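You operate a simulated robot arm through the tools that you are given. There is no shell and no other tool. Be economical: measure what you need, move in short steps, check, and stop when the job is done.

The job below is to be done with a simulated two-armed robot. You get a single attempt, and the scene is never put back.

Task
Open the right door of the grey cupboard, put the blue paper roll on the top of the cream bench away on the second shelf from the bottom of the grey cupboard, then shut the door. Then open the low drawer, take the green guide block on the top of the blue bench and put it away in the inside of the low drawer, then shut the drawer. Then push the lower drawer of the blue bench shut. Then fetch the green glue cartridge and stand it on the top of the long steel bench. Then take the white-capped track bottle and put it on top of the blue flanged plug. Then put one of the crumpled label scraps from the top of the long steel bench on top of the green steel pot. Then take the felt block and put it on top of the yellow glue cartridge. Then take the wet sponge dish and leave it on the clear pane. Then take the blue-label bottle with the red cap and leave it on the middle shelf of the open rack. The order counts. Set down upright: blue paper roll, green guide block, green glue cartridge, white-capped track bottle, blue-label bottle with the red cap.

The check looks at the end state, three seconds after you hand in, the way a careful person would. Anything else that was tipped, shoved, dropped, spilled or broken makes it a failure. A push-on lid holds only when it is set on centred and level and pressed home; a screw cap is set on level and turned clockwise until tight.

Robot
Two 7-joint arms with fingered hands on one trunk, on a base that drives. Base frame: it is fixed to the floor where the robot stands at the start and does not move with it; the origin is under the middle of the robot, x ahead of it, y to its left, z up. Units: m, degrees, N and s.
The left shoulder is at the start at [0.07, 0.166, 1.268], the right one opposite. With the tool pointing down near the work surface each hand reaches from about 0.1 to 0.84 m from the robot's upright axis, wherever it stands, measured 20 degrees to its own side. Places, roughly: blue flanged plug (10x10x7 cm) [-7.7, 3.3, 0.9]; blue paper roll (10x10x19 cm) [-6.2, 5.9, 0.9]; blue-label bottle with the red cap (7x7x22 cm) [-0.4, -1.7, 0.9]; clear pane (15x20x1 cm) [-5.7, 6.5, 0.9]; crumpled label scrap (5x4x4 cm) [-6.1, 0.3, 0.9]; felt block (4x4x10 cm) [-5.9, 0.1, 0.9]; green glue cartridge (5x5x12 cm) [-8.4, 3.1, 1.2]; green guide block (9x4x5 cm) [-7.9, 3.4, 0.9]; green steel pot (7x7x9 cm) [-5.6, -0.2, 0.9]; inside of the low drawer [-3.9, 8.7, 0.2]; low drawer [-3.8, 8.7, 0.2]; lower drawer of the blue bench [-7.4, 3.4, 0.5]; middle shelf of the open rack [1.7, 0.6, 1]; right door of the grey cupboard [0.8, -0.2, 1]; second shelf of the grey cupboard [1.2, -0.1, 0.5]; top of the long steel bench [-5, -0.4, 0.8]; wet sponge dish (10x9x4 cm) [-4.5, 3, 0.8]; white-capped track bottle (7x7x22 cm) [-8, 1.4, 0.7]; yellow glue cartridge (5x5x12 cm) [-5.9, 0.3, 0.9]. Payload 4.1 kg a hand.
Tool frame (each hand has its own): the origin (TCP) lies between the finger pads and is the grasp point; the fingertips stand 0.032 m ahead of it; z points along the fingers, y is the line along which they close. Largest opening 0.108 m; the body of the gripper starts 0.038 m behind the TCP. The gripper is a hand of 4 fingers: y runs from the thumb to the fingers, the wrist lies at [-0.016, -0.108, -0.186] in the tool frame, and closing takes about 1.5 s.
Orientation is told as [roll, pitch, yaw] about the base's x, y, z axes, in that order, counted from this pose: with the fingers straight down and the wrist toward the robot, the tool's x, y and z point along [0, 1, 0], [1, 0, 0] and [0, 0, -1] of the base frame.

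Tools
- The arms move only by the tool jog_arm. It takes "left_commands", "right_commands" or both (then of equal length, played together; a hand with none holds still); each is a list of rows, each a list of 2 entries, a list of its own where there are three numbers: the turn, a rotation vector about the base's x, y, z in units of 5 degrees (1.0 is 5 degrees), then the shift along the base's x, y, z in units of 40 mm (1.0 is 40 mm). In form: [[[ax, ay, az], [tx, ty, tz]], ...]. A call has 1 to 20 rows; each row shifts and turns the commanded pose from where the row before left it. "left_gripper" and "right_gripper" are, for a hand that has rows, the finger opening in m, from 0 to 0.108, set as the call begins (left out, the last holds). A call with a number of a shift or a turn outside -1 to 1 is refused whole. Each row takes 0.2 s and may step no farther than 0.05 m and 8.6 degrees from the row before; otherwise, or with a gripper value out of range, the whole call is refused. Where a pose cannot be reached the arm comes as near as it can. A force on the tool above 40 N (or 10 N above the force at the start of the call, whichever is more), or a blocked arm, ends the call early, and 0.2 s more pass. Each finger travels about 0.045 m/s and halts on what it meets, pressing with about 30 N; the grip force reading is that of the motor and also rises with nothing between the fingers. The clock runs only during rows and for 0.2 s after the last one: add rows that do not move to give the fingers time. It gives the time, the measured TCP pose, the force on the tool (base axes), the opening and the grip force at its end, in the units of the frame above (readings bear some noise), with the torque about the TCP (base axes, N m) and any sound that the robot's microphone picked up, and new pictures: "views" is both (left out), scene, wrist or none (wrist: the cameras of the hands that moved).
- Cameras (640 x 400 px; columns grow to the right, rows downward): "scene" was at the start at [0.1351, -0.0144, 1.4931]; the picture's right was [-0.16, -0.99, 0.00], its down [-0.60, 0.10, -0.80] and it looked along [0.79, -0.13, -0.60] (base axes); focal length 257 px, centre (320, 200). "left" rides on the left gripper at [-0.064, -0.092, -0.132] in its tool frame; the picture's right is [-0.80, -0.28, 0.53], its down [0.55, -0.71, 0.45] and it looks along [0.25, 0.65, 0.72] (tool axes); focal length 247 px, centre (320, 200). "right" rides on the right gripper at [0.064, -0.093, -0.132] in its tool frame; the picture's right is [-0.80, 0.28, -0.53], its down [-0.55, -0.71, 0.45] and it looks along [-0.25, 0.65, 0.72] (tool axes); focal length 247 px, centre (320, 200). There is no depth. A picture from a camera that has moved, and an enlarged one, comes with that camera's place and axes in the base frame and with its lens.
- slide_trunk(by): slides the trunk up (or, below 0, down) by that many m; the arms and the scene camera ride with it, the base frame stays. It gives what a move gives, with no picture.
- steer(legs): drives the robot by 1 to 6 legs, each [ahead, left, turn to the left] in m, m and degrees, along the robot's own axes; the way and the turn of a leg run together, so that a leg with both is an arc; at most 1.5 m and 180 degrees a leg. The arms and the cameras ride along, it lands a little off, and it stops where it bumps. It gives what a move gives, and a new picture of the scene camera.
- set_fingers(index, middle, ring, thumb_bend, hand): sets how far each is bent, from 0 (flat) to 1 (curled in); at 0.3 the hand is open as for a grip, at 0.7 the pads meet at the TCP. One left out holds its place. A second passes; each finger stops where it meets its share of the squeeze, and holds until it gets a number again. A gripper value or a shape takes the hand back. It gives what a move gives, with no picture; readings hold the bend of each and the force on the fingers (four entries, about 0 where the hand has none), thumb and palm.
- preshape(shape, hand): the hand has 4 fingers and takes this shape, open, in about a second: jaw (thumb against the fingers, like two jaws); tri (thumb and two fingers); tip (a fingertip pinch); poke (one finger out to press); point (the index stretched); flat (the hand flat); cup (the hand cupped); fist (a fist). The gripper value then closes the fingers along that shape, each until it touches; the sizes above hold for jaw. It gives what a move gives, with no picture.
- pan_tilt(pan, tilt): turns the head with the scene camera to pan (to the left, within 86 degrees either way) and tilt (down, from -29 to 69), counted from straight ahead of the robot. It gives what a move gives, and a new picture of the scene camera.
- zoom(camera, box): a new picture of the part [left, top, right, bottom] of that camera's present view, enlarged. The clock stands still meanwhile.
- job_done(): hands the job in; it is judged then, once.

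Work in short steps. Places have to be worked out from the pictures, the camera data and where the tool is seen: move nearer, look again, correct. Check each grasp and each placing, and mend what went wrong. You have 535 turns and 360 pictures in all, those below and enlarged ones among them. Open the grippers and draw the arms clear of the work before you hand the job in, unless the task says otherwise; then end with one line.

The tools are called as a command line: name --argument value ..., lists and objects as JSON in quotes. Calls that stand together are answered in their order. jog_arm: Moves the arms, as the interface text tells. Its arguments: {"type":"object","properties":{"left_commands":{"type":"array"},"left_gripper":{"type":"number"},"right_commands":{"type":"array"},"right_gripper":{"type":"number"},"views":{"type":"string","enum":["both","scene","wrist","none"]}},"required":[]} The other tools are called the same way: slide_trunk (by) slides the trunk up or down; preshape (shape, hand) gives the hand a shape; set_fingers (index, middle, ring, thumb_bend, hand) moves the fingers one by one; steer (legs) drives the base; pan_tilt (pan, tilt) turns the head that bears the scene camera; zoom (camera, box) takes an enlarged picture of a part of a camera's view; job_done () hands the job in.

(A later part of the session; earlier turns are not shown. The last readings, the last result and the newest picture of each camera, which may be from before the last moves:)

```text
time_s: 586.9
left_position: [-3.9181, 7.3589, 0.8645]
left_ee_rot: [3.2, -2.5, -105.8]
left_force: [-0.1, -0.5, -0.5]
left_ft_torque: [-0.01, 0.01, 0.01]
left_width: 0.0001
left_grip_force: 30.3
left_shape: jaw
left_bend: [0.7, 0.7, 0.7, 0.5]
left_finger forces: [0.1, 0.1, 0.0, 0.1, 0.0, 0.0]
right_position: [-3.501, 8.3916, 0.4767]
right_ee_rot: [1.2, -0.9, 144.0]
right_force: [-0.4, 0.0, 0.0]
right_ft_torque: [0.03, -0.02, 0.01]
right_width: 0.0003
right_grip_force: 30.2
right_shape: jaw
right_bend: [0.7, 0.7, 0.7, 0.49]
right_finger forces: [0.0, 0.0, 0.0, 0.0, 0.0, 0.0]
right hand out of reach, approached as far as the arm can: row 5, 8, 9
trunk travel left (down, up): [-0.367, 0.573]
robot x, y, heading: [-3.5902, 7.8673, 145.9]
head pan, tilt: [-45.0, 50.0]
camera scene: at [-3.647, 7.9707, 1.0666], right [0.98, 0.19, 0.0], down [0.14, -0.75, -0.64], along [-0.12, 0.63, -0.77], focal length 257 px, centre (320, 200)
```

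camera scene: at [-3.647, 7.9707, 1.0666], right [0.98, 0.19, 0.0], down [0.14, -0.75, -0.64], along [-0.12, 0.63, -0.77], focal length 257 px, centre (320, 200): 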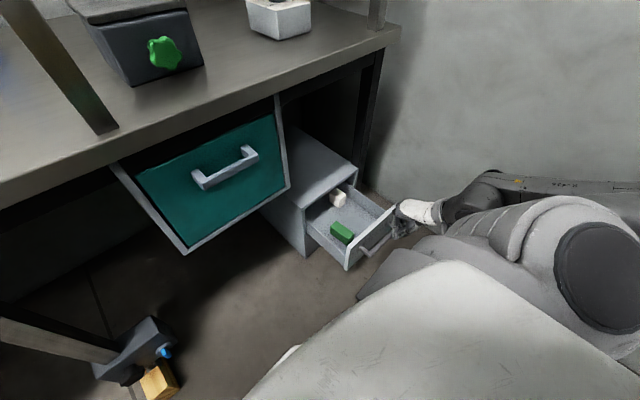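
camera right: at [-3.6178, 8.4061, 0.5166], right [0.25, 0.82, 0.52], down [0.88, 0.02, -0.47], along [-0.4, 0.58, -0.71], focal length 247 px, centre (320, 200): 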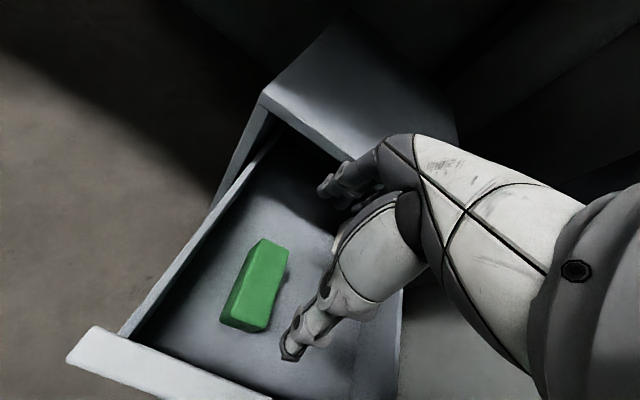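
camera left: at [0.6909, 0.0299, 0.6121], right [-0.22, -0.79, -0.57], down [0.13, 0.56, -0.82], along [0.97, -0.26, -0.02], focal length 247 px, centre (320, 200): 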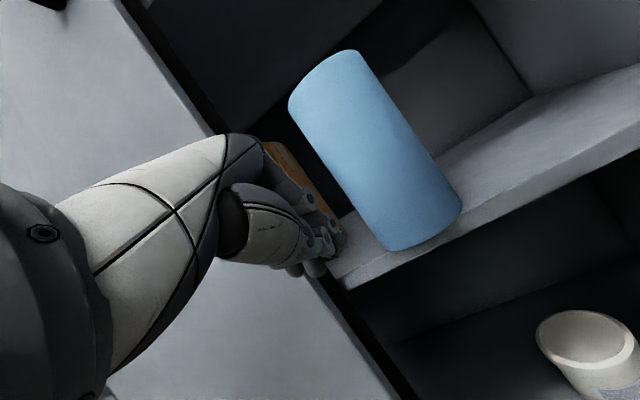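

I back the base 10 cm, lower the closed hand to handle height, then push ahead.

steer --legs '[[-0.1, 0, 0]]'

jog_arm --right_commands '[[[0, 0, 0], [0, 0, -0.8]], [[0, 0, 0], [0, 0, -0.8]], [[0, 0, 0], [0, 0, -0.8]], [[0, 0, 0], [0, 0, -0.8]], [[0, 0, 0], [0, 0, -0.8]]]' --views "scene"

```text
time_s: 588.0
left_position: [-3.8338, 7.3027, 0.8652]
left_ee_rot: [3.1, -2.5, -105.9]
left_force: [0.2, -0.4, 0.7]
left_ft_torque: [0.0, -0.01, 0.02]
left_width: 0.0002
left_grip_force: 30.0
left_shape: jaw
left_bend: [0.7, 0.7, 0.7, 0.5]
left_finger forces: [0.1, 0.1, 0.0, 0.0, 0.0, 0.1]
right_position: [-3.4181, 8.335, 0.4761]
right_ee_rot: [1.3, -1.0, 143.8]
right_force: [-0.5, -0.5, -0.1]
right_ft_torque: [-0.01, -0.01, 0.02]
right_width: 0.0
right_grip_force: 30.4
right_shape: jaw
right_bend: [0.7, 0.7, 0.7, 0.49]
right_finger forces: [0.0, 0.0, 0.0, 0.0, 0.1, 0.1]
trunk travel left (down, up): [-0.367, 0.573]
robot x, y, heading: [-3.511, 7.8072, 145.4]
head pan, tilt: [-45.0, 50.0]
camera scene: at [-3.564, 7.9143, 1.0667], right [0.98, 0.18, 0.0], down [0.14, -0.75, -0.64], along [-0.12, 0.63, -0.77], focal length 257 px, centre (320, 200)
```

scene: 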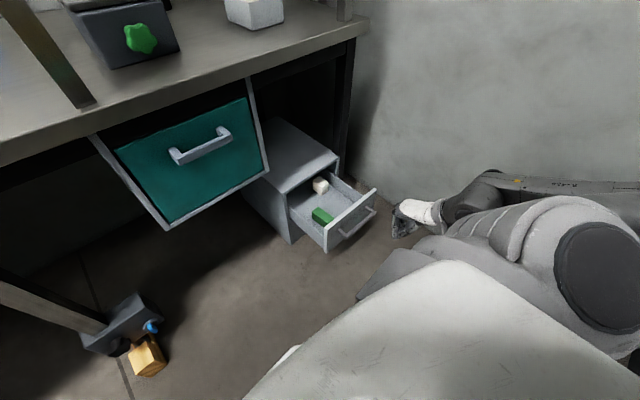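

```text
time_s: 589.2
left_position: [-3.8361, 7.3051, 0.8643]
left_ee_rot: [3.0, -2.5, -105.8]
left_force: [0.1, 0.0, 0.3]
left_ft_torque: [0.02, -0.01, 0.01]
left_width: 0.0
left_grip_force: 29.8
left_shape: jaw
left_bend: [0.7, 0.7, 0.7, 0.5]
left_finger forces: [0.0, 0.0, 0.1, 0.0, 0.0, 0.1]
right_position: [-3.4183, 8.3368, 0.3142]
right_ee_rot: [1.2, -0.9, 143.9]
right_force: [0.3, 0.1, 0.6]
right_ft_torque: [0.0, 0.0, 0.0]
right_width: 0.0001
right_grip_force: 30.0
right_shape: jaw
right_bend: [0.7, 0.7, 0.7, 0.49]
right_finger forces: [0.0, 0.0, 0.0, 0.1, 0.1, 0.1]
trunk travel left (down, up): [-0.367, 0.573]
robot x, y, heading: [-3.507, 7.812, 145.7]
head pan, tilt: [-45.0, 50.0]
camera scene: at [-3.565, 7.9154, 1.0665], right [0.98, 0.18, 0.0], down [0.14, -0.75, -0.64], along [-0.12, 0.63, -0.77], focal length 257 px, centre (320, 200)
```

scene: 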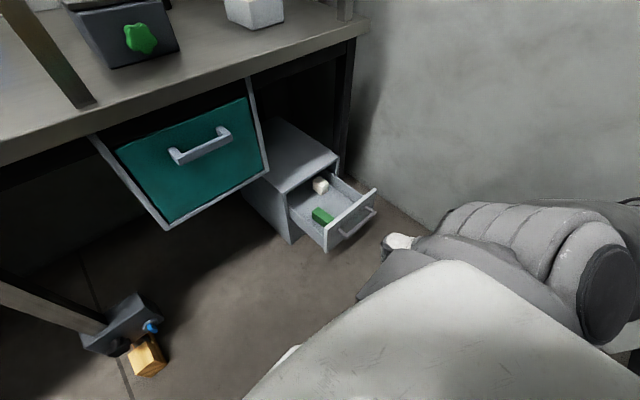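

I push ahead in small legs.

steer --legs '[[0.08, -0.02, 0], [0.08, -0.02, 0], [0.08, 0, 0]]'

```text
time_s: 591.6
left_position: [-4.0139, 7.473, 0.8648]
left_ee_rot: [3.2, -2.6, -105.8]
left_force: [0.0, 0.0, 0.0]
left_ft_torque: [-0.04, 0.0, -0.03]
left_width: 0.0
left_grip_force: 30.3
left_shape: jaw
left_bend: [0.7, 0.7, 0.7, 0.5]
left_finger forces: [0.0, 0.0, 0.0, 0.0, 0.0, 0.0]
right_position: [-3.5924, 8.5051, 0.3145]
right_ee_rot: [1.3, -0.9, 143.7]
right_force: [-1.0, 0.7, -0.1]
right_ft_torque: [-0.01, -0.02, 0.02]
right_width: 0.0
right_grip_force: 30.4
right_shape: jaw
right_bend: [0.7, 0.7, 0.7, 0.49]
right_finger forces: [0.0, 0.1, 0.0, 0.0, 0.0, 0.0]
trunk travel left (down, up): [-0.367, 0.573]
robot x, y, heading: [-3.6826, 7.9802, 145.5]
head pan, tilt: [-45.0, 50.0]
camera scene: at [-3.7406, 8.0841, 1.0664], right [0.98, 0.18, 0.0], down [0.14, -0.75, -0.64], along [-0.12, 0.63, -0.77], focal length 257 px, centre (320, 200)
```

scene: 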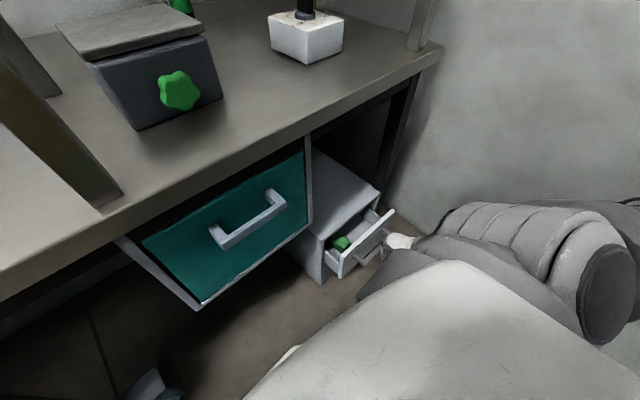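

The drawer is nearly in. Two more short pushes.

steer --legs '[[0.05, 0, 0], [0.05, 0, 0], [0.03, 0, 0]]'

```text
time_s: 593.5
left_position: [-4.1066, 7.5365, 0.8626]
left_ee_rot: [3.0, -2.2, -106.0]
left_force: [-0.2, 0.6, -0.2]
left_ft_torque: [0.01, -0.01, 0.03]
left_width: 0.0
left_grip_force: 30.2
left_shape: jaw
left_bend: [0.7, 0.7, 0.7, 0.5]
left_finger forces: [0.0, 0.0, 0.1, 0.0, 0.1, 0.0]
right_position: [-3.6781, 8.5621, 0.3124]
right_ee_rot: [1.3, 0.1, 143.5]
right_force: [13.2, -9.2, 21.0]
right_ft_torque: [0.29, 0.13, 0.0]
right_width: 0.0
right_grip_force: 29.8
right_shape: jaw
right_bend: [0.7, 0.7, 0.7, 0.49]
right_finger forces: [14.1, 11.4, 4.8, 0.0, 0.0, 0.1]
trunk travel left (down, up): [-0.367, 0.573]
robot x, y, heading: [-3.7783, 8.0445, 145.3]
head pan, tilt: [-45.0, 50.0]
stopped in leg 3: the force on the tool passed its limit at 61 N (the readings are from after the stop); the commanded pose is now the measured one
camera scene: at [-3.8329, 8.146, 1.0667], right [0.98, 0.18, 0.0], down [0.14, -0.75, -0.64], along [-0.11, 0.63, -0.76], focal length 257 px, centre (320, 200)
```

scene: 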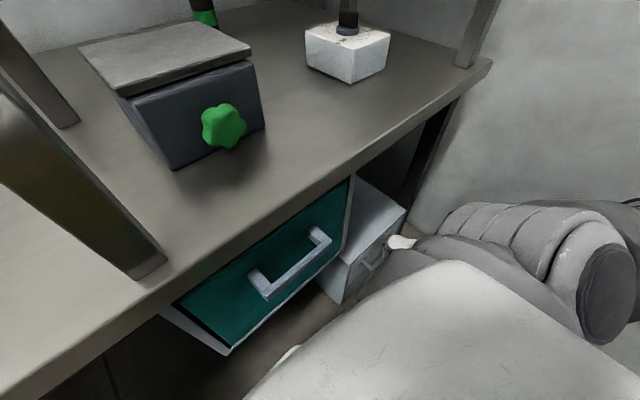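

It stopped with firm resistance: shut. I back off and check.

steer --legs '[[-0.12, 0.02, 0], [-0.1, 0.02, 0]]'

zoom --camera "scene" --box '[230, 100, 430, 300]'

```text
time_s: 595.5
left_position: [-3.9516, 7.381, 0.8629]
left_ee_rot: [3.1, -2.4, -106.1]
left_force: [-0.2, 0.2, 0.1]
left_ft_torque: [0.0, 0.0, 0.0]
left_width: 0.0
left_grip_force: 30.4
left_shape: jaw
left_bend: [0.7, 0.7, 0.7, 0.5]
left_finger forces: [0.0, 0.0, 0.0, 0.0, 0.0, 0.0]
right_position: [-3.522, 8.4065, 0.3133]
right_ee_rot: [1.3, -0.2, 143.4]
right_force: [-0.2, 0.4, 0.6]
right_ft_torque: [-0.02, 0.01, -0.05]
right_width: 0.0002
right_grip_force: 30.0
right_shape: jaw
right_bend: [0.7, 0.7, 0.7, 0.49]
right_finger forces: [0.0, 0.0, 0.0, 0.0, 0.0, 0.1]
trunk travel left (down, up): [-0.367, 0.573]
robot x, y, heading: [-3.621, 7.8878, 145.3]
head pan, tilt: [-45.0, 50.0]
camera scene: at [-3.6762, 7.9904, 1.0667], right [0.98, 0.18, 0.0], down [0.14, -0.75, -0.64], along [-0.12, 0.63, -0.77], focal length 257 px, centre (320, 200)
```

scene: 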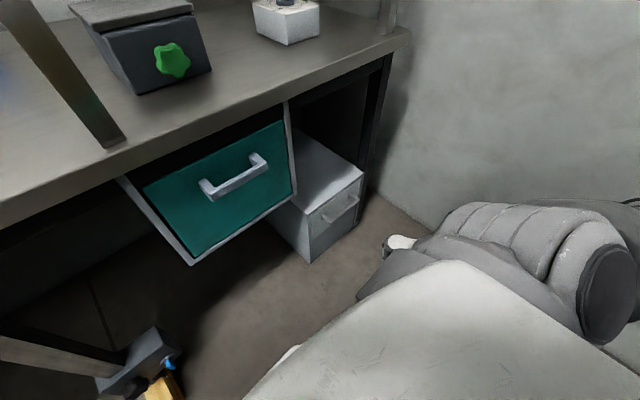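

```text
2.00 times, centred on (330, 200) of scene
camera zoom: at [-3.6762, 7.9904, 1.0667], right [0.98, 0.18, 0.0], down [0.14, -0.75, -0.64], along [-0.12, 0.63, -0.77], focal length 513 px, centre (300, 200)
```

zoom: 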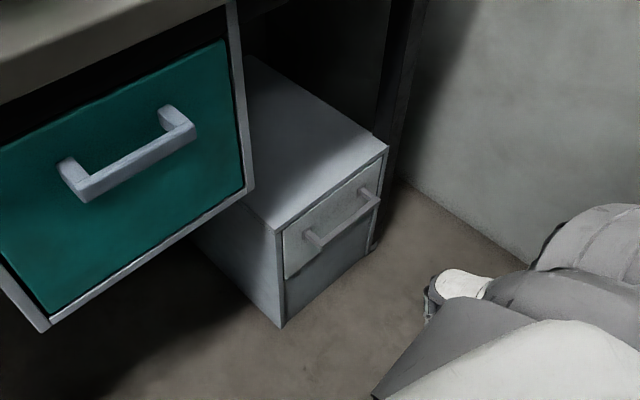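

Shut. I raise the trunk and travel back to the blue bench.

slide_trunk --by 0.4

steer --legs '[[0, 1.3, 0], [0, 1.3, 0], [0, 0, 5], [-0.03, 1.2, 0], [-0.03, 1.2, 0]]'

pan_tilt --pan 0 --tilt 40

```text
time_s: 599.3
left_position: [-3.9512, 7.3816, 1.2643]
left_ee_rot: [3.1, -2.5, -105.9]
left_force: [-0.9, 0.1, -0.5]
left_ft_torque: [-0.01, 0.0, -0.03]
left_width: 0.0
left_grip_force: 30.2
left_shape: jaw
left_bend: [0.7, 0.7, 0.7, 0.5]
left_finger forces: [0.0, 0.0, 0.0, 0.0, 0.0, 0.0]
right_position: [-3.5214, 8.4064, 0.7108]
right_ee_rot: [1.3, -0.1, 143.4]
right_force: [0.5, -0.2, 0.9]
right_ft_torque: [-0.02, -0.01, -0.01]
right_width: 0.0002
right_grip_force: 30.2
right_shape: jaw
right_bend: [0.7, 0.7, 0.7, 0.49]
right_finger forces: [0.1, 0.0, 0.1, 0.0, 0.0, 0.0]
trunk travel left (down, up): [-0.767, 0.173]
robot x, y, heading: [-3.6206, 7.89, 145.3]
head pan, tilt: [-45.0, 50.0]
```

```text
time_s: 623.7
left_position: [-6.4084, 3.0716, 1.2635]
left_ee_rot: [3.1, -2.5, -99.3]
left_force: [-0.5, 0.4, 0.2]
left_ft_torque: [0.02, 0.01, 0.0]
left_width: 0.0
left_grip_force: 29.6
left_shape: jaw
left_bend: [0.7, 0.7, 0.7, 0.5]
left_finger forces: [0.0, 0.0, 0.1, 0.0, 0.0, 0.0]
right_position: [-6.0991, 4.14, 0.7122]
right_ee_rot: [1.3, 0.0, 149.9]
right_force: [0.1, -0.5, 1.0]
right_ft_torque: [0.01, 0.0, -0.01]
right_width: 0.0
right_grip_force: 30.0
right_shape: jaw
right_bend: [0.7, 0.7, 0.7, 0.49]
right_finger forces: [0.0, 0.0, 0.0, 0.1, 0.0, 0.0]
trunk travel left (down, up): [-0.767, 0.173]
robot x, y, heading: [-6.1355, 3.6096, 152.0]
head pan, tilt: [-45.0, 50.0]
camera scene: at [-6.2054, 3.7094, 1.4665], right [0.96, 0.29, 0.0], down [0.22, -0.73, -0.64], along [-0.19, 0.61, -0.77], focal length 257 px, centre (320, 200)
```

scene: 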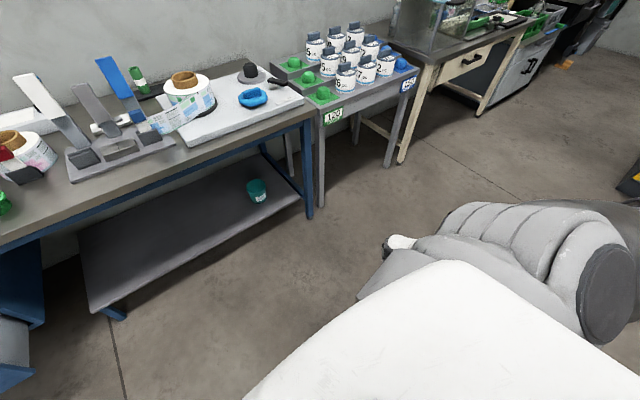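

```text
time_s: 624.8
left_position: [-6.4081, 3.073, 1.2636]
left_ee_rot: [3.1, -2.5, -99.4]
left_force: [0.4, -0.3, 0.0]
left_ft_torque: [0.0, 0.01, 0.0]
left_width: 0.0
left_grip_force: 30.2
left_shape: jaw
left_bend: [0.7, 0.7, 0.7, 0.5]
left_finger forces: [0.0, 0.1, 0.1, 0.0, 0.0, 0.1]
right_position: [-6.0986, 4.1398, 0.7115]
right_ee_rot: [1.3, -0.1, 149.9]
right_force: [1.0, -0.3, -0.9]
right_ft_torque: [-0.03, 0.04, -0.03]
right_width: 0.0001
right_grip_force: 29.8
right_shape: jaw
right_bend: [0.7, 0.7, 0.7, 0.49]
right_finger forces: [0.0, 0.0, 0.0, 0.1, 0.0, 0.1]
trunk travel left (down, up): [-0.767, 0.173]
robot x, y, heading: [-6.138, 3.6147, 151.9]
head pan, tilt: [0.0, 40.0]
camera scene: at [-6.258, 3.6757, 1.4807], right [0.47, 0.88, 0.0], down [0.57, -0.3, -0.77], along [-0.68, 0.36, -0.64], focal length 257 px, centre (320, 200)
```

scene: 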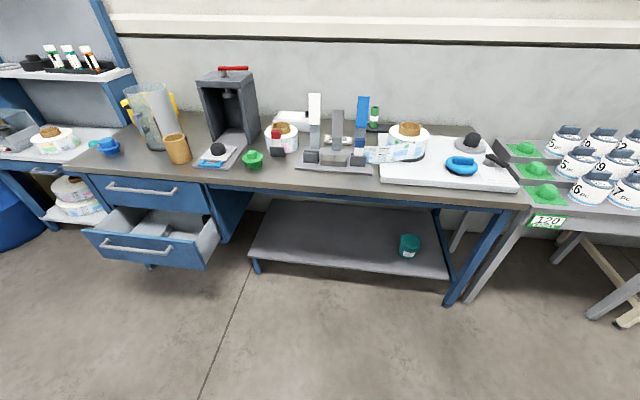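

I can see the open lower drawer (front about [-7.32, 3.34, 0.55]). I bring the right hand forward, shift left in front of the drawer, and lower to its height.

jog_arm --right_commands '[[[0, 0, 0], [-0.95, -0.37, 0]], [[0, 0, 0], [-0.95, -0.37, 0]], [[0, 0, 0], [-0.95, -0.37, 0]], [[0, 0, 0], [-0.95, -0.37, 0]], [[0, 0, 0], [-0.95, -0.37, 0]], [[0, 0, 0], [-0.95, -0.37, 0]], [[0, 0, 0], [-0.95, -0.37, 0]], [[0, 0, 0], [-0.95, -0.37, 0]], [[0, 0, 0], [-0.95, -0.37, 0]]]' --views "none"

steer --legs '[[0, 0, -5], [0.1, 1.09, 0]]'

slide_trunk --by -0.16

pan_tilt --pan -15 --tilt 48

```text
time_s: 626.8
left_position: [-6.4076, 3.0722, 1.2634]
left_ee_rot: [3.1, -2.5, -99.4]
left_force: [0.6, 0.5, 0.2]
left_ft_torque: [0.03, -0.03, -0.01]
left_width: 0.0
left_grip_force: 29.8
left_shape: jaw
left_bend: [0.7, 0.7, 0.7, 0.5]
left_finger forces: [0.0, 0.0, 0.0, 0.0, 0.0, 0.0]
right_position: [-6.3662, 4.0388, 0.7121]
right_ee_rot: [1.5, 0.1, 150.0]
right_force: [-0.1, 0.5, -0.4]
right_ft_torque: [0.0, 0.02, 0.0]
right_width: 0.0
right_grip_force: 30.8
right_shape: jaw
right_bend: [0.7, 0.7, 0.7, 0.49]
right_finger forces: [0.0, 0.0, 0.0, 0.0, 0.1, 0.0]
right hand out of reach, approached as far as the arm can: row 8, 9
trunk travel left (down, up): [-0.767, 0.173]
robot x, y, heading: [-6.1385, 3.6174, 152.0]
head pan, tilt: [0.0, 40.0]
```

```text
time_s: 632.9
left_position: [-7.1229, 2.2327, 1.2646]
left_ee_rot: [3.1, -2.5, -103.8]
left_force: [0.7, -0.4, -0.1]
left_ft_torque: [-0.01, -0.01, 0.0]
left_width: 0.0
left_grip_force: 29.7
left_shape: jaw
left_bend: [0.7, 0.7, 0.7, 0.5]
left_finger forces: [0.0, 0.0, 0.0, 0.0, 0.0, 0.0]
right_position: [-7.0056, 3.1923, 0.711]
right_ee_rot: [1.6, 0.1, 145.7]
right_force: [0.5, 0.1, 0.6]
right_ft_torque: [0.02, 0.02, 0.0]
right_width: 0.0
right_grip_force: 30.1
right_shape: jaw
right_bend: [0.7, 0.7, 0.7, 0.49]
right_finger forces: [0.1, 0.0, 0.0, 0.0, 0.0, 0.0]
trunk travel left (down, up): [-0.767, 0.173]
robot x, y, heading: [-6.811, 2.7491, 147.5]
head pan, tilt: [0.0, 40.0]
camera scene: at [-6.9273, 2.823, 1.4806], right [0.54, 0.84, 0.0], down [0.54, -0.35, -0.77], along [-0.65, 0.41, -0.64], focal length 257 px, centre (320, 200)
```

scene: 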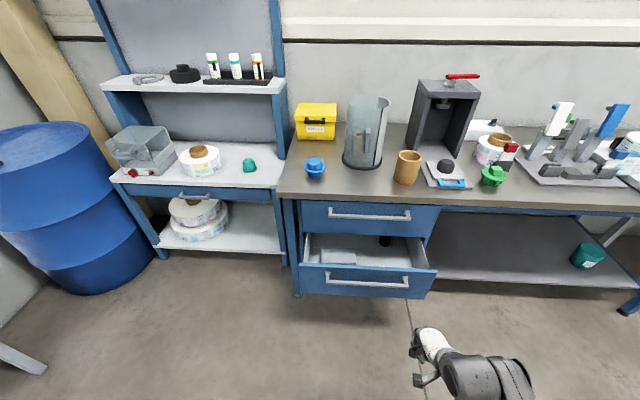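

```text
time_s: 634.8
left_position: [-7.122, 2.2328, 1.1039]
left_ee_rot: [3.1, -2.5, -103.8]
left_force: [-1.0, 0.2, 0.1]
left_ft_torque: [0.0, -0.05, 0.0]
left_width: 0.0
left_grip_force: 30.2
left_shape: jaw
left_bend: [0.7, 0.7, 0.7, 0.5]
left_finger forces: [0.1, 0.0, 0.1, 0.0, 0.0, 0.1]
right_position: [-7.0059, 3.1932, 0.5519]
right_ee_rot: [1.5, 0.1, 145.7]
right_force: [-0.9, 0.5, 0.2]
right_ft_torque: [0.01, 0.02, 0.05]
right_width: 0.0
right_grip_force: 30.0
right_shape: jaw
right_bend: [0.7, 0.7, 0.7, 0.49]
right_finger forces: [0.0, 0.0, 0.0, 0.0, 0.0, 0.1]
trunk travel left (down, up): [-0.607, 0.333]
robot x, y, heading: [-6.8146, 2.7516, 147.3]
head pan, tilt: [0.0, 40.0]
```

```text
time_s: 635.5
left_position: [-7.1218, 2.232, 1.1038]
left_ee_rot: [3.1, -2.5, -103.8]
left_force: [0.9, 0.1, -0.3]
left_ft_torque: [0.0, 0.0, -0.05]
left_width: 0.0
left_grip_force: 29.6
left_shape: jaw
left_bend: [0.7, 0.7, 0.7, 0.5]
left_finger forces: [0.0, 0.0, 0.0, 0.0, 0.0, 0.0]
right_position: [-7.0072, 3.1917, 0.5514]
right_ee_rot: [1.5, 0.1, 145.7]
right_force: [-0.2, 0.4, 0.5]
right_ft_torque: [0.02, 0.02, 0.04]
right_width: 0.0
right_grip_force: 30.4
right_shape: jaw
right_bend: [0.7, 0.7, 0.7, 0.49]
right_finger forces: [0.1, 0.0, 0.1, 0.0, 0.0, 0.1]
trunk travel left (down, up): [-0.607, 0.333]
robot x, y, heading: [-6.8114, 2.752, 147.5]
head pan, tilt: [-15.0, 48.0]
camera scene: at [-6.9086, 2.8347, 1.3092], right [0.74, 0.68, 0.0], down [0.5, -0.55, -0.67], along [-0.45, 0.49, -0.74], focal length 257 px, centre (320, 200)
```

scene: 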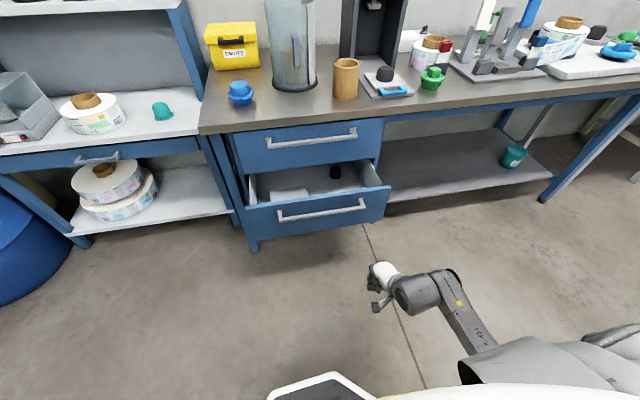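

Handle at about [-7.36, 3.34, 0.50]. I lower 4 cm and push ahead in short legs.

slide_trunk --by -0.04

steer --legs '[[0.1, 0.03, 0], [0.1, 0.03, 0], [0.1, 0, 0], [0.08, 0, 0], [0.06, 0, 0], [0.06, 0, 0]]'

```text
time_s: 636.4
left_position: [-7.1228, 2.2325, 1.0645]
left_ee_rot: [3.0, -2.5, -103.8]
left_force: [-0.1, 0.2, -0.2]
left_ft_torque: [0.01, -0.02, 0.0]
left_width: 0.0
left_grip_force: 30.5
left_shape: jaw
left_bend: [0.7, 0.7, 0.7, 0.5]
left_finger forces: [0.0, 0.0, 0.0, 0.0, 0.0, 0.0]
right_position: [-7.006, 3.1918, 0.5126]
right_ee_rot: [1.6, 0.0, 145.6]
right_force: [0.4, 0.3, -0.2]
right_ft_torque: [-0.01, 0.02, 0.04]
right_width: 0.0001
right_grip_force: 30.3
right_shape: jaw
right_bend: [0.7, 0.7, 0.7, 0.49]
right_finger forces: [0.0, 0.1, 0.1, 0.0, 0.0, 0.0]
trunk travel left (down, up): [-0.567, 0.373]
robot x, y, heading: [-6.8102, 2.7516, 147.6]
head pan, tilt: [-15.0, 48.0]
```

```text
time_s: 640.3
left_position: [-7.5169, 2.4123, 1.0633]
left_ee_rot: [3.1, -2.3, -103.9]
left_force: [0.3, -0.2, 0.4]
left_ft_torque: [0.01, -0.01, -0.02]
left_width: 0.0
left_grip_force: 30.1
left_shape: jaw
left_bend: [0.7, 0.7, 0.7, 0.5]
left_finger forces: [0.0, 0.0, 0.1, 0.1, 0.1, 0.0]
right_position: [-7.3955, 3.3683, 0.5117]
right_ee_rot: [1.6, 0.7, 145.7]
right_force: [-0.2, -0.5, -0.1]
right_ft_torque: [0.01, -0.03, 0.0]
right_width: 0.0001
right_grip_force: 30.4
right_shape: jaw
right_bend: [0.7, 0.7, 0.7, 0.5]
right_finger forces: [0.0, 0.0, 0.0, 0.0, 0.0, 0.0]
trunk travel left (down, up): [-0.567, 0.373]
robot x, y, heading: [-7.2049, 2.9297, 147.5]
head pan, tilt: [-15.0, 48.0]
stopped in leg 5: the force on the tool passed its limit at 130 N (the readings are from after the stop); the commanded pose is now the measured one
camera scene: at [-7.3024, 3.0136, 1.2691], right [0.74, 0.68, 0.0], down [0.5, -0.55, -0.67], along [-0.45, 0.49, -0.74], focal length 257 px, centre (320, 200)
```

scene: 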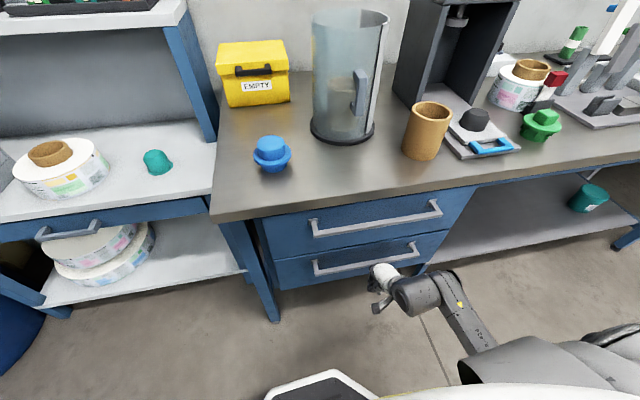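

The drawer slid in and hit its stop. I zoom to confirm it is flush.

zoom --camera "scene" --box '[200, 160, 500, 320]'

```text
2.13 times, centred on (350, 240) of scene
camera zoom: at [-7.3024, 3.0136, 1.2691], right [0.74, 0.68, 0.0], down [0.5, -0.55, -0.67], along [-0.45, 0.49, -0.74], focal length 548 px, centre (256, 115)
```

zoom: 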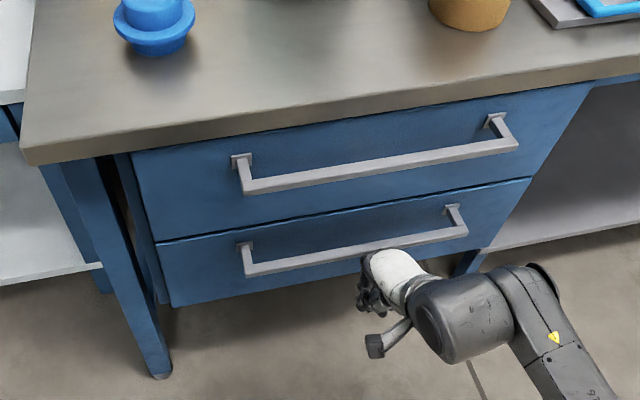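

The drawer is flush. Next the green cartridge. I back off, raise the trunk fully and lift the right hand to shelf height.

steer --legs '[[-0.1, 0, 0], [-0.2, 0, 0], [-0.2, 0.1, 2.5]]'

slide_trunk --by 0.37

jog_arm --right_commands '[[[0, 0, 0], [0.1, -0.05, 0.9]], [[0, 0, 0], [0.1, -0.05, 0.9]], [[0, 0, 0], [0.1, -0.05, 0.9]], [[0, 0, 0], [0, 0, 0.9]], [[0, 0, 0], [0, 0, 0.9]], [[0, 0, 0], [0, 0, 0.9]], [[0, 0, 0], [0, 0, 0.9]], [[0, 0, 0], [0, 0, 0.9]], [[0, 0, 0], [0, 0, 0.9]], [[0, 0, 0], [0, 0, 0.9]], [[0, 0, 0], [0, 0, 0.9]], [[0, 0, 0], [0, 0, 0.9]], [[0, 0, 0], [0, 0, 0.9]]]' --right_gripper 0.09 --views "scene"

```text
time_s: 644.0
left_position: [-7.1181, 2.0526, 1.0666]
left_ee_rot: [3.1, -2.8, -101.3]
left_force: [1.2, -0.4, -0.9]
left_ft_torque: [-0.02, 0.02, -0.01]
left_width: 0.0
left_grip_force: 30.2
left_shape: jaw
left_bend: [0.7, 0.7, 0.7, 0.5]
left_finger forces: [0.0, 0.0, 0.1, 0.0, 0.0, 0.0]
right_position: [-7.0402, 3.0113, 0.5098]
right_ee_rot: [1.6, 0.8, 148.3]
right_force: [0.7, -0.6, -0.9]
right_ft_torque: [-0.02, 0.03, 0.01]
right_width: 0.0001
right_grip_force: 30.2
right_shape: jaw
right_bend: [0.7, 0.7, 0.7, 0.5]
right_finger forces: [0.0, 0.0, 0.1, 0.0, 0.1, 0.0]
trunk travel left (down, up): [-0.567, 0.373]
robot x, y, heading: [-6.8286, 2.5784, 150.1]
head pan, tilt: [-15.0, 48.0]
camera scene: at [-6.935, 2.6643, 1.2693], right [0.71, 0.71, 0.0], down [0.53, -0.53, -0.66], along [-0.47, 0.47, -0.75], focal length 257 px, centre (320, 200)
```

scene: 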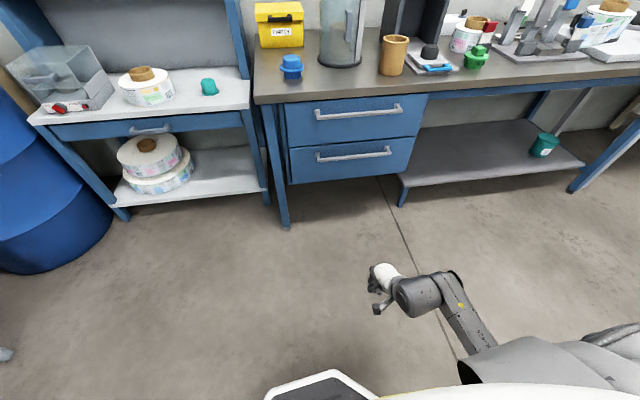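

```text
time_s: 647.6
left_position: [-7.1154, 2.0466, 1.4355]
left_ee_rot: [3.0, -2.3, -101.2]
left_force: [0.0, -0.3, 0.6]
left_ft_torque: [-0.03, 0.03, -0.01]
left_width: 0.0001
left_grip_force: 30.1
left_shape: jaw
left_bend: [0.7, 0.7, 0.7, 0.5]
left_finger forces: [0.1, 0.0, 0.0, 0.1, 0.0, 0.0]
right_position: [-7.0383, 3.0083, 0.8827]
right_ee_rot: [1.6, 0.5, 148.4]
right_force: [-0.3, -0.2, -0.5]
right_ft_torque: [0.03, 0.01, 0.01]
right_width: 0.0001
right_grip_force: 29.8
right_shape: jaw
right_bend: [0.7, 0.7, 0.7, 0.5]
right_finger forces: [0.0, 0.0, 0.0, 0.0, 0.0, 0.0]
trunk travel left (down, up): [-0.937, 0.003]
robot x, y, heading: [-6.8308, 2.5816, 150.2]
head pan, tilt: [-15.0, 48.0]
```

```text
time_s: 650.4
left_position: [-7.1152, 2.0461, 1.4349]
left_ee_rot: [2.9, -2.3, -101.3]
left_force: [-0.7, 0.1, -0.3]
left_ft_torque: [-0.01, -0.02, 0.0]
left_width: 0.0
left_grip_force: 30.3
left_shape: jaw
left_bend: [0.7, 0.7, 0.7, 0.5]
left_finger forces: [0.1, 0.0, 0.0, 0.0, 0.0, 0.0]
right_position: [-7.0171, 3.0173, 1.1138]
right_ee_rot: [1.7, 0.6, 148.3]
right_force: [-0.5, -0.2, 0.0]
right_ft_torque: [0.01, -0.01, 0.01]
right_width: 0.0899
right_grip_force: 0.1
right_shape: jaw
right_bend: [0.26, 0.34, 0.32, 0.51]
right_finger forces: [0.0, 0.0, 0.1, 0.1, 0.0, 0.1]
right hand out of reach, approached as far as the arm can: row 7, 8, 9, 10, 11, 12, 13
trunk travel left (down, up): [-0.937, 0.003]
robot x, y, heading: [-6.8321, 2.575, 150.0]
head pan, tilt: [-15.0, 48.0]
camera scene: at [-6.9383, 2.6624, 1.6393], right [0.71, 0.71, 0.0], down [0.53, -0.53, -0.67], along [-0.47, 0.47, -0.75], focal length 257 px, centre (320, 200)
```

scene: 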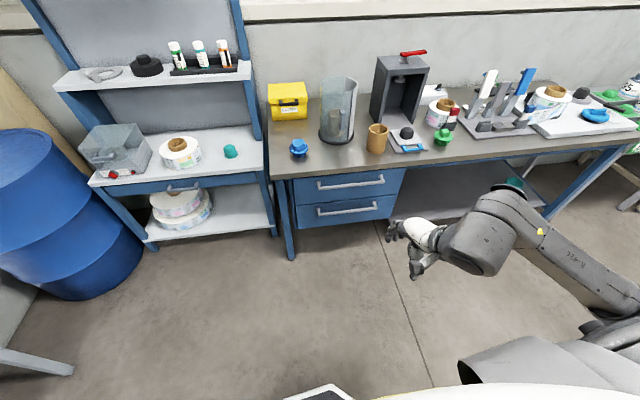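

The arm needs to extend to go higher. I move the right hand forward and up together, then look at the cartridges.

jog_arm --right_commands '[[[0, 0, 0], [-0.7, 0.4, 0.3]], [[0, 0, 0], [-0.7, 0.4, 0.5]], [[0, 0, 0], [-0.6, 0.35, 0.75]], [[0, 0, 0], [-0.6, 0.35, 0.75]], [[0, 0, 0], [-0.6, 0.35, 0.75]], [[0, 0, 0], [-0.6, 0.35, 0.75]], [[0, 0, 0], [-0.5, 0.3, 0.75]], [[0, 0, 0], [0, 0, 0.75]], [[0, 0, 0], [0, 0, 0.75]], [[0, 0, 0], [0, 0, 0.75]]]' --views "none"

pan_tilt --pan 5 --tilt 25

zoom --camera "scene" --box '[190, 70, 350, 170]'

```text
time_s: 652.6
left_position: [-7.1139, 2.0464, 1.4341]
left_ee_rot: [2.9, -2.4, -101.3]
left_force: [0.4, 0.7, 0.3]
left_ft_torque: [0.0, 0.0, -0.01]
left_width: 0.0
left_grip_force: 30.3
left_shape: jaw
left_bend: [0.7, 0.7, 0.7, 0.5]
left_finger forces: [0.0, 0.0, 0.1, 0.1, 0.1, 0.1]
right_position: [-7.1864, 3.1173, 1.3874]
right_ee_rot: [1.6, 0.5, 148.4]
right_force: [0.4, 1.4, 0.4]
right_ft_torque: [0.04, 0.0, 0.01]
right_width: 0.0902
right_grip_force: 0.1
right_shape: jaw
right_bend: [0.26, 0.34, 0.32, 0.51]
right_finger forces: [0.0, 0.1, 0.1, 0.1, 0.0, 0.0]
trunk travel left (down, up): [-0.937, 0.003]
robot x, y, heading: [-6.8284, 2.5774, 150.0]
head pan, tilt: [-15.0, 48.0]
```

```text
time_s: 653.4
left_position: [-7.1156, 2.0474, 1.4354]
left_ee_rot: [3.0, -2.4, -101.4]
left_force: [0.0, 0.1, 0.0]
left_ft_torque: [0.0, 0.01, 0.02]
left_width: 0.0
left_grip_force: 29.9
left_shape: jaw
left_bend: [0.7, 0.7, 0.7, 0.5]
left_finger forces: [0.0, 0.0, 0.0, 0.0, 0.1, 0.1]
right_position: [-7.1857, 3.1179, 1.3862]
right_ee_rot: [1.6, 0.5, 148.3]
right_force: [-0.3, 0.4, 0.3]
right_ft_torque: [0.03, 0.02, -0.02]
right_width: 0.09
right_grip_force: 0.1
right_shape: jaw
right_bend: [0.26, 0.34, 0.32, 0.51]
right_finger forces: [0.0, 0.1, 0.0, 0.0, 0.1, 0.0]
trunk travel left (down, up): [-0.937, 0.003]
robot x, y, heading: [-6.8292, 2.5791, 150.1]
head pan, tilt: [5.0, 25.0]
camera scene: at [-6.9658, 2.6457, 1.674], right [0.42, 0.91, 0.0], down [0.39, -0.18, -0.9], along [-0.82, 0.38, -0.43], focal length 257 px, centre (320, 200)
```

scene: 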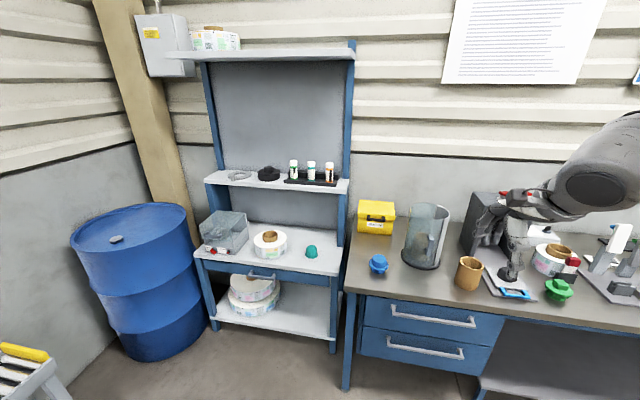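

```text
4.00 times, centred on (270, 120) of scene
camera zoom: at [-6.9658, 2.6457, 1.674], right [0.42, 0.91, 0.0], down [0.39, -0.18, -0.9], along [-0.82, 0.38, -0.43], focal length 1027 px, centre (520, 520)
```

zoom: 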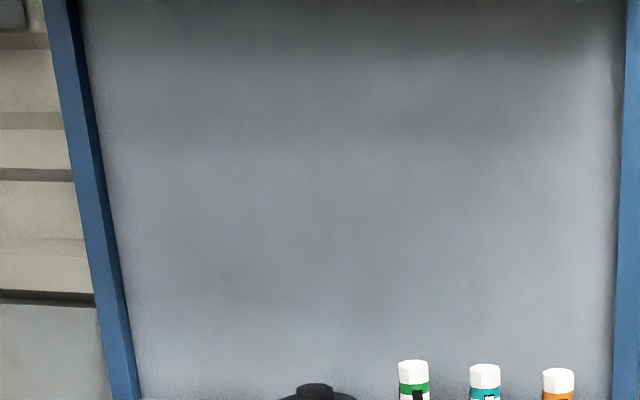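

Top of the green cartridge triangulated at [-8.34, 3.11, 1.237]; neighbours are 11 cm apart. I centre the right hand and drive up to the shelf unit in short legs.

jog_arm --right_commands '[[[0, 0, 0], [-0.4, -0.8, 0]], [[0, 0, 0], [-0.4, -0.8, 0]], [[0, 0, 0], [-0.4, -0.8, 0]], [[0, 0, 0], [-0.4, -0.8, 0]], [[0, 0, 0], [-0.4, -0.8, 0]], [[0, 0, 0], [-0.4, -0.8, 0]]]' --views "none"

steer --legs '[[0.1, 0.06, 0], [0.1, 0.06, 0], [0.1, 0.06, 0], [0.1, 0.06, 0], [0.1, 0.06, 0], [0.1, 0.06, 0]]'

```text
time_s: 654.8
left_position: [-7.1166, 2.0444, 1.4343]
left_ee_rot: [3.0, -2.4, -101.4]
left_force: [0.4, -0.4, -0.2]
left_ft_torque: [0.02, -0.03, -0.01]
left_width: 0.0
left_grip_force: 30.0
left_shape: jaw
left_bend: [0.7, 0.7, 0.7, 0.5]
left_finger forces: [0.0, 0.1, 0.1, 0.1, 0.0, 0.0]
right_position: [-7.2849, 2.922, 1.3903]
right_ee_rot: [1.5, 0.5, 148.2]
right_force: [-1.0, -1.3, 0.1]
right_ft_torque: [-0.01, 0.02, -0.02]
right_width: 0.0899
right_grip_force: 0.0
right_shape: jaw
right_bend: [0.26, 0.34, 0.32, 0.51]
right_finger forces: [0.0, 0.0, 0.0, 0.0, 0.0, 0.0]
trunk travel left (down, up): [-0.937, 0.003]
robot x, y, heading: [-6.8325, 2.582, 150.1]
head pan, tilt: [5.0, 25.0]
```

```text
time_s: 656.1
left_position: [-7.1435, 2.0508, 1.4361]
left_ee_rot: [1.8, -2.5, -100.2]
left_force: [0.8, -0.7, 0.8]
left_ft_torque: [-0.02, 0.08, -0.05]
left_width: 0.0003
left_grip_force: 30.5
left_shape: jaw
left_bend: [0.7, 0.7, 0.7, 0.5]
left_finger forces: [0.0, 0.1, 0.1, 0.0, 0.1, 0.0]
right_position: [-7.3272, 2.9263, 1.3976]
right_ee_rot: [2.0, -0.6, 149.1]
right_force: [0.4, 1.5, 0.9]
right_ft_torque: [-0.05, 0.06, 0.03]
right_width: 0.09
right_grip_force: 0.1
right_shape: jaw
right_bend: [0.26, 0.34, 0.32, 0.51]
right_finger forces: [0.0, 0.0, 0.0, 0.0, 0.0, 0.0]
trunk travel left (down, up): [-0.937, 0.003]
robot x, y, heading: [-6.8897, 2.5927, 151.2]
head pan, tilt: [5.0, 25.0]
stopped in leg 1: the robot was blocked; the commanded pose is now the measured one
camera scene: at [-7.0074, 2.6541, 1.6753], right [0.41, 0.91, 0.0], down [0.38, -0.17, -0.91], along [-0.83, 0.37, -0.42], focal length 257 px, centre (320, 200)
```

scene: 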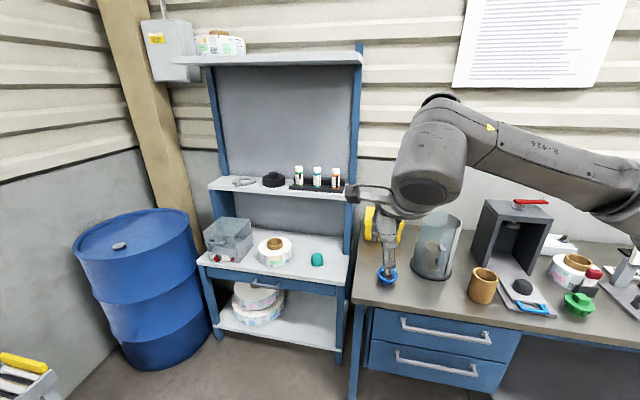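

Blocked again near the same spot. I look to the left at several tilts.

pan_tilt --pan 80 --tilt -10

pan_tilt --pan 86 --tilt 60

```text
time_s: 657.5
left_position: [-7.1566, 2.0515, 1.4344]
left_ee_rot: [2.5, -2.1, -100.4]
left_force: [0.1, 0.4, 0.0]
left_ft_torque: [-0.02, 0.03, 0.0]
left_width: 0.0
left_grip_force: 29.6
left_shape: jaw
left_bend: [0.7, 0.7, 0.7, 0.5]
left_finger forces: [0.0, 0.1, 0.0, 0.0, 0.0, 0.1]
right_position: [-7.337, 2.9257, 1.3939]
right_ee_rot: [1.6, 0.1, 149.0]
right_force: [0.1, -0.1, 1.1]
right_ft_torque: [0.01, -0.01, -0.02]
right_width: 0.0903
right_grip_force: 0.1
right_shape: jaw
right_bend: [0.26, 0.34, 0.32, 0.51]
right_finger forces: [0.1, 0.1, 0.0, 0.0, 0.0, 0.0]
trunk travel left (down, up): [-0.937, 0.003]
robot x, y, heading: [-6.8846, 2.5902, 150.6]
head pan, tilt: [80.0, -10.0]
camera scene: at [-6.9911, 2.5509, 1.7298], right [-0.77, 0.63, 0.0], down [-0.11, -0.13, -0.99], along [-0.62, -0.76, 0.17], focal length 257 px, centre (320, 200)
```

scene: 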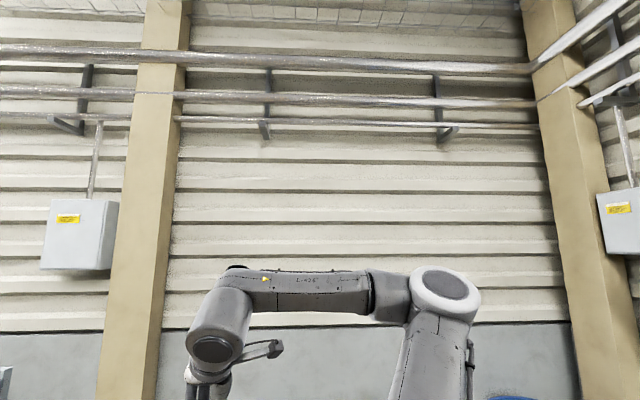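

```text
time_s: 659.0
left_position: [-7.1563, 2.0505, 1.4342]
left_ee_rot: [2.5, -2.4, -100.5]
left_force: [-0.2, 0.2, 0.3]
left_ft_torque: [-0.03, 0.0, -0.02]
left_width: 0.0
left_grip_force: 30.1
left_shape: jaw
left_bend: [0.7, 0.7, 0.7, 0.5]
left_finger forces: [0.1, 0.1, 0.0, 0.1, 0.0, 0.0]
right_position: [-7.3358, 2.927, 1.3931]
right_ee_rot: [1.6, 0.0, 149.0]
right_force: [-0.1, 0.2, 0.2]
right_ft_torque: [-0.01, 0.02, 0.01]
right_width: 0.0902
right_grip_force: 0.0
right_shape: jaw
right_bend: [0.26, 0.34, 0.32, 0.51]
right_finger forces: [0.1, 0.0, 0.0, 0.0, 0.0, 0.0]
trunk travel left (down, up): [-0.937, 0.003]
robot x, y, heading: [-6.8875, 2.5903, 150.7]
head pan, tilt: [85.9, 60.0]
camera scene: at [-6.9741, 2.5609, 1.6242], right [-0.84, 0.55, 0.0], down [0.48, 0.72, -0.5], along [-0.27, -0.42, -0.87], focal length 257 px, centre (320, 200)
```

scene: 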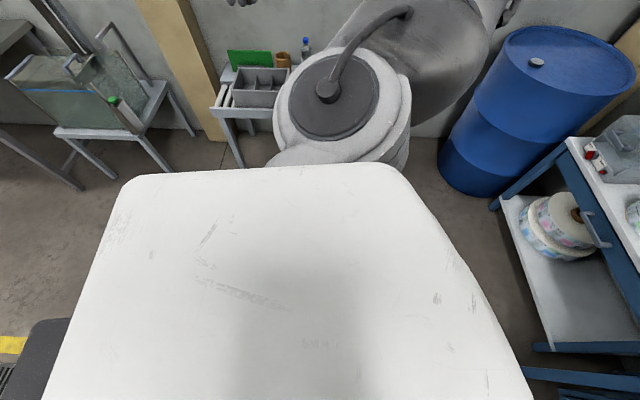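

Nothing visible is in contact; as before I simply retry in short legs.

steer --legs '[[0.08, 0, 0], [0.1, 0.05, 0], [0.1, 0.05, 0], [0.1, 0.05, 0]]'

```text
time_s: 662.4
left_position: [-7.5595, 2.1051, 1.4341]
left_ee_rot: [2.5, -2.3, -100.7]
left_force: [0.2, 0.5, -0.4]
left_ft_torque: [-0.01, 0.02, 0.03]
left_width: 0.0
left_grip_force: 29.8
left_shape: jaw
left_bend: [0.7, 0.7, 0.7, 0.5]
left_finger forces: [0.0, 0.0, 0.0, 0.0, 0.0, 0.1]
right_position: [-7.7382, 2.9812, 1.3944]
right_ee_rot: [1.7, -0.1, 149.0]
right_force: [0.3, 0.0, -0.3]
right_ft_torque: [0.02, 0.01, -0.03]
right_width: 0.0899
right_grip_force: 0.0
right_shape: jaw
right_bend: [0.26, 0.34, 0.32, 0.51]
right_finger forces: [0.1, 0.0, 0.0, 0.0, 0.0, 0.1]
trunk travel left (down, up): [-0.937, 0.003]
robot x, y, heading: [-7.2974, 2.645, 150.7]
head pan, tilt: [85.9, 60.0]
camera scene: at [-7.3728, 2.6131, 1.6241], right [-0.84, 0.55, 0.0], down [0.48, 0.72, -0.5], along [-0.28, -0.42, -0.87], focal length 257 px, centre (320, 200)
```

scene: 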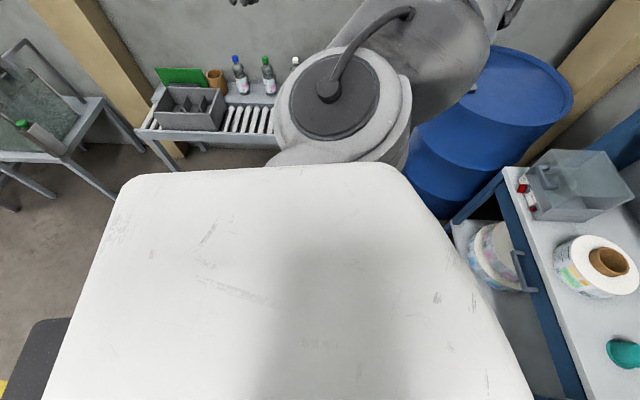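

Moving again. I continue to the shelf and look ahead.

steer --legs '[[0.1, 0.04, 0], [0.1, 0.04, 0], [0.1, 0.04, 0]]'

pan_tilt --pan 0 --tilt 32

```text
time_s: 665.2
left_position: [-7.8808, 2.1466, 1.4351]
left_ee_rot: [2.4, -2.2, -100.8]
left_force: [0.4, -0.9, -0.1]
left_ft_torque: [0.03, 0.03, 0.03]
left_width: 0.0001
left_grip_force: 30.2
left_shape: jaw
left_bend: [0.7, 0.7, 0.7, 0.5]
left_finger forces: [0.0, 0.0, 0.0, 0.0, 0.0, 0.0]
right_position: [-8.0562, 3.0227, 1.3944]
right_ee_rot: [1.6, -0.2, 148.6]
right_force: [-0.2, -0.8, -1.0]
right_ft_torque: [-0.01, 0.01, -0.03]
right_width: 0.0902
right_grip_force: 0.1
right_shape: jaw
right_bend: [0.26, 0.34, 0.32, 0.51]
right_finger forces: [0.0, 0.0, 0.0, 0.0, 0.0, 0.0]
trunk travel left (down, up): [-0.937, 0.003]
robot x, y, heading: [-7.6136, 2.6844, 150.4]
head pan, tilt: [85.9, 60.0]
camera scene: at [-7.6906, 2.6523, 1.6242], right [-0.83, 0.55, 0.0], down [0.48, 0.72, -0.5], along [-0.28, -0.41, -0.87], focal length 257 px, centre (320, 200)
```

scene: 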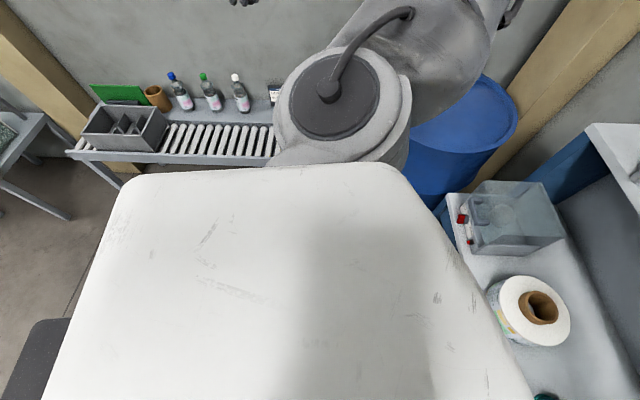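

```text
time_s: 666.8
left_position: [-7.8847, 2.1468, 1.4341]
left_ee_rot: [2.5, -2.3, -100.8]
left_force: [0.0, -0.9, -0.1]
left_ft_torque: [0.0, 0.01, 0.01]
left_width: 0.0001
left_grip_force: 30.1
left_shape: jaw
left_bend: [0.7, 0.7, 0.7, 0.5]
left_finger forces: [0.0, 0.1, 0.1, 0.0, 0.0, 0.0]
right_position: [-8.0592, 3.0255, 1.3921]
right_ee_rot: [1.7, 0.0, 148.6]
right_force: [-0.7, 0.5, -0.2]
right_ft_torque: [-0.03, -0.01, -0.01]
right_width: 0.09
right_grip_force: 0.1
right_shape: jaw
right_bend: [0.26, 0.34, 0.32, 0.51]
right_finger forces: [0.0, 0.0, 0.1, 0.0, 0.1, 0.0]
trunk travel left (down, up): [-0.937, 0.003]
robot x, y, heading: [-7.6132, 2.6808, 150.4]
head pan, tilt: [0.0, 32.0]
camera scene: at [-7.7365, 2.7542, 1.6627], right [0.49, 0.87, 0.0], down [0.46, -0.26, -0.85], along [-0.74, 0.42, -0.53], focal length 257 px, centre (320, 200)
```

scene: 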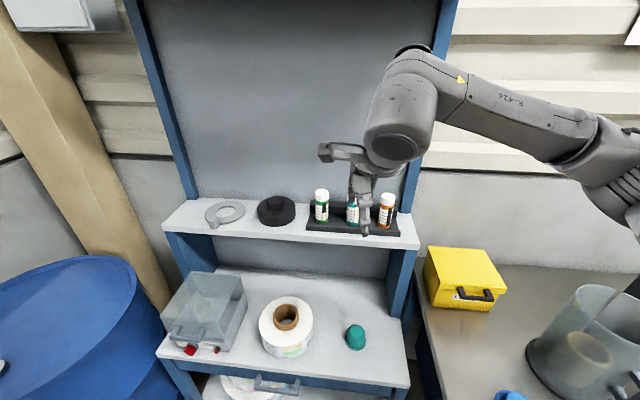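

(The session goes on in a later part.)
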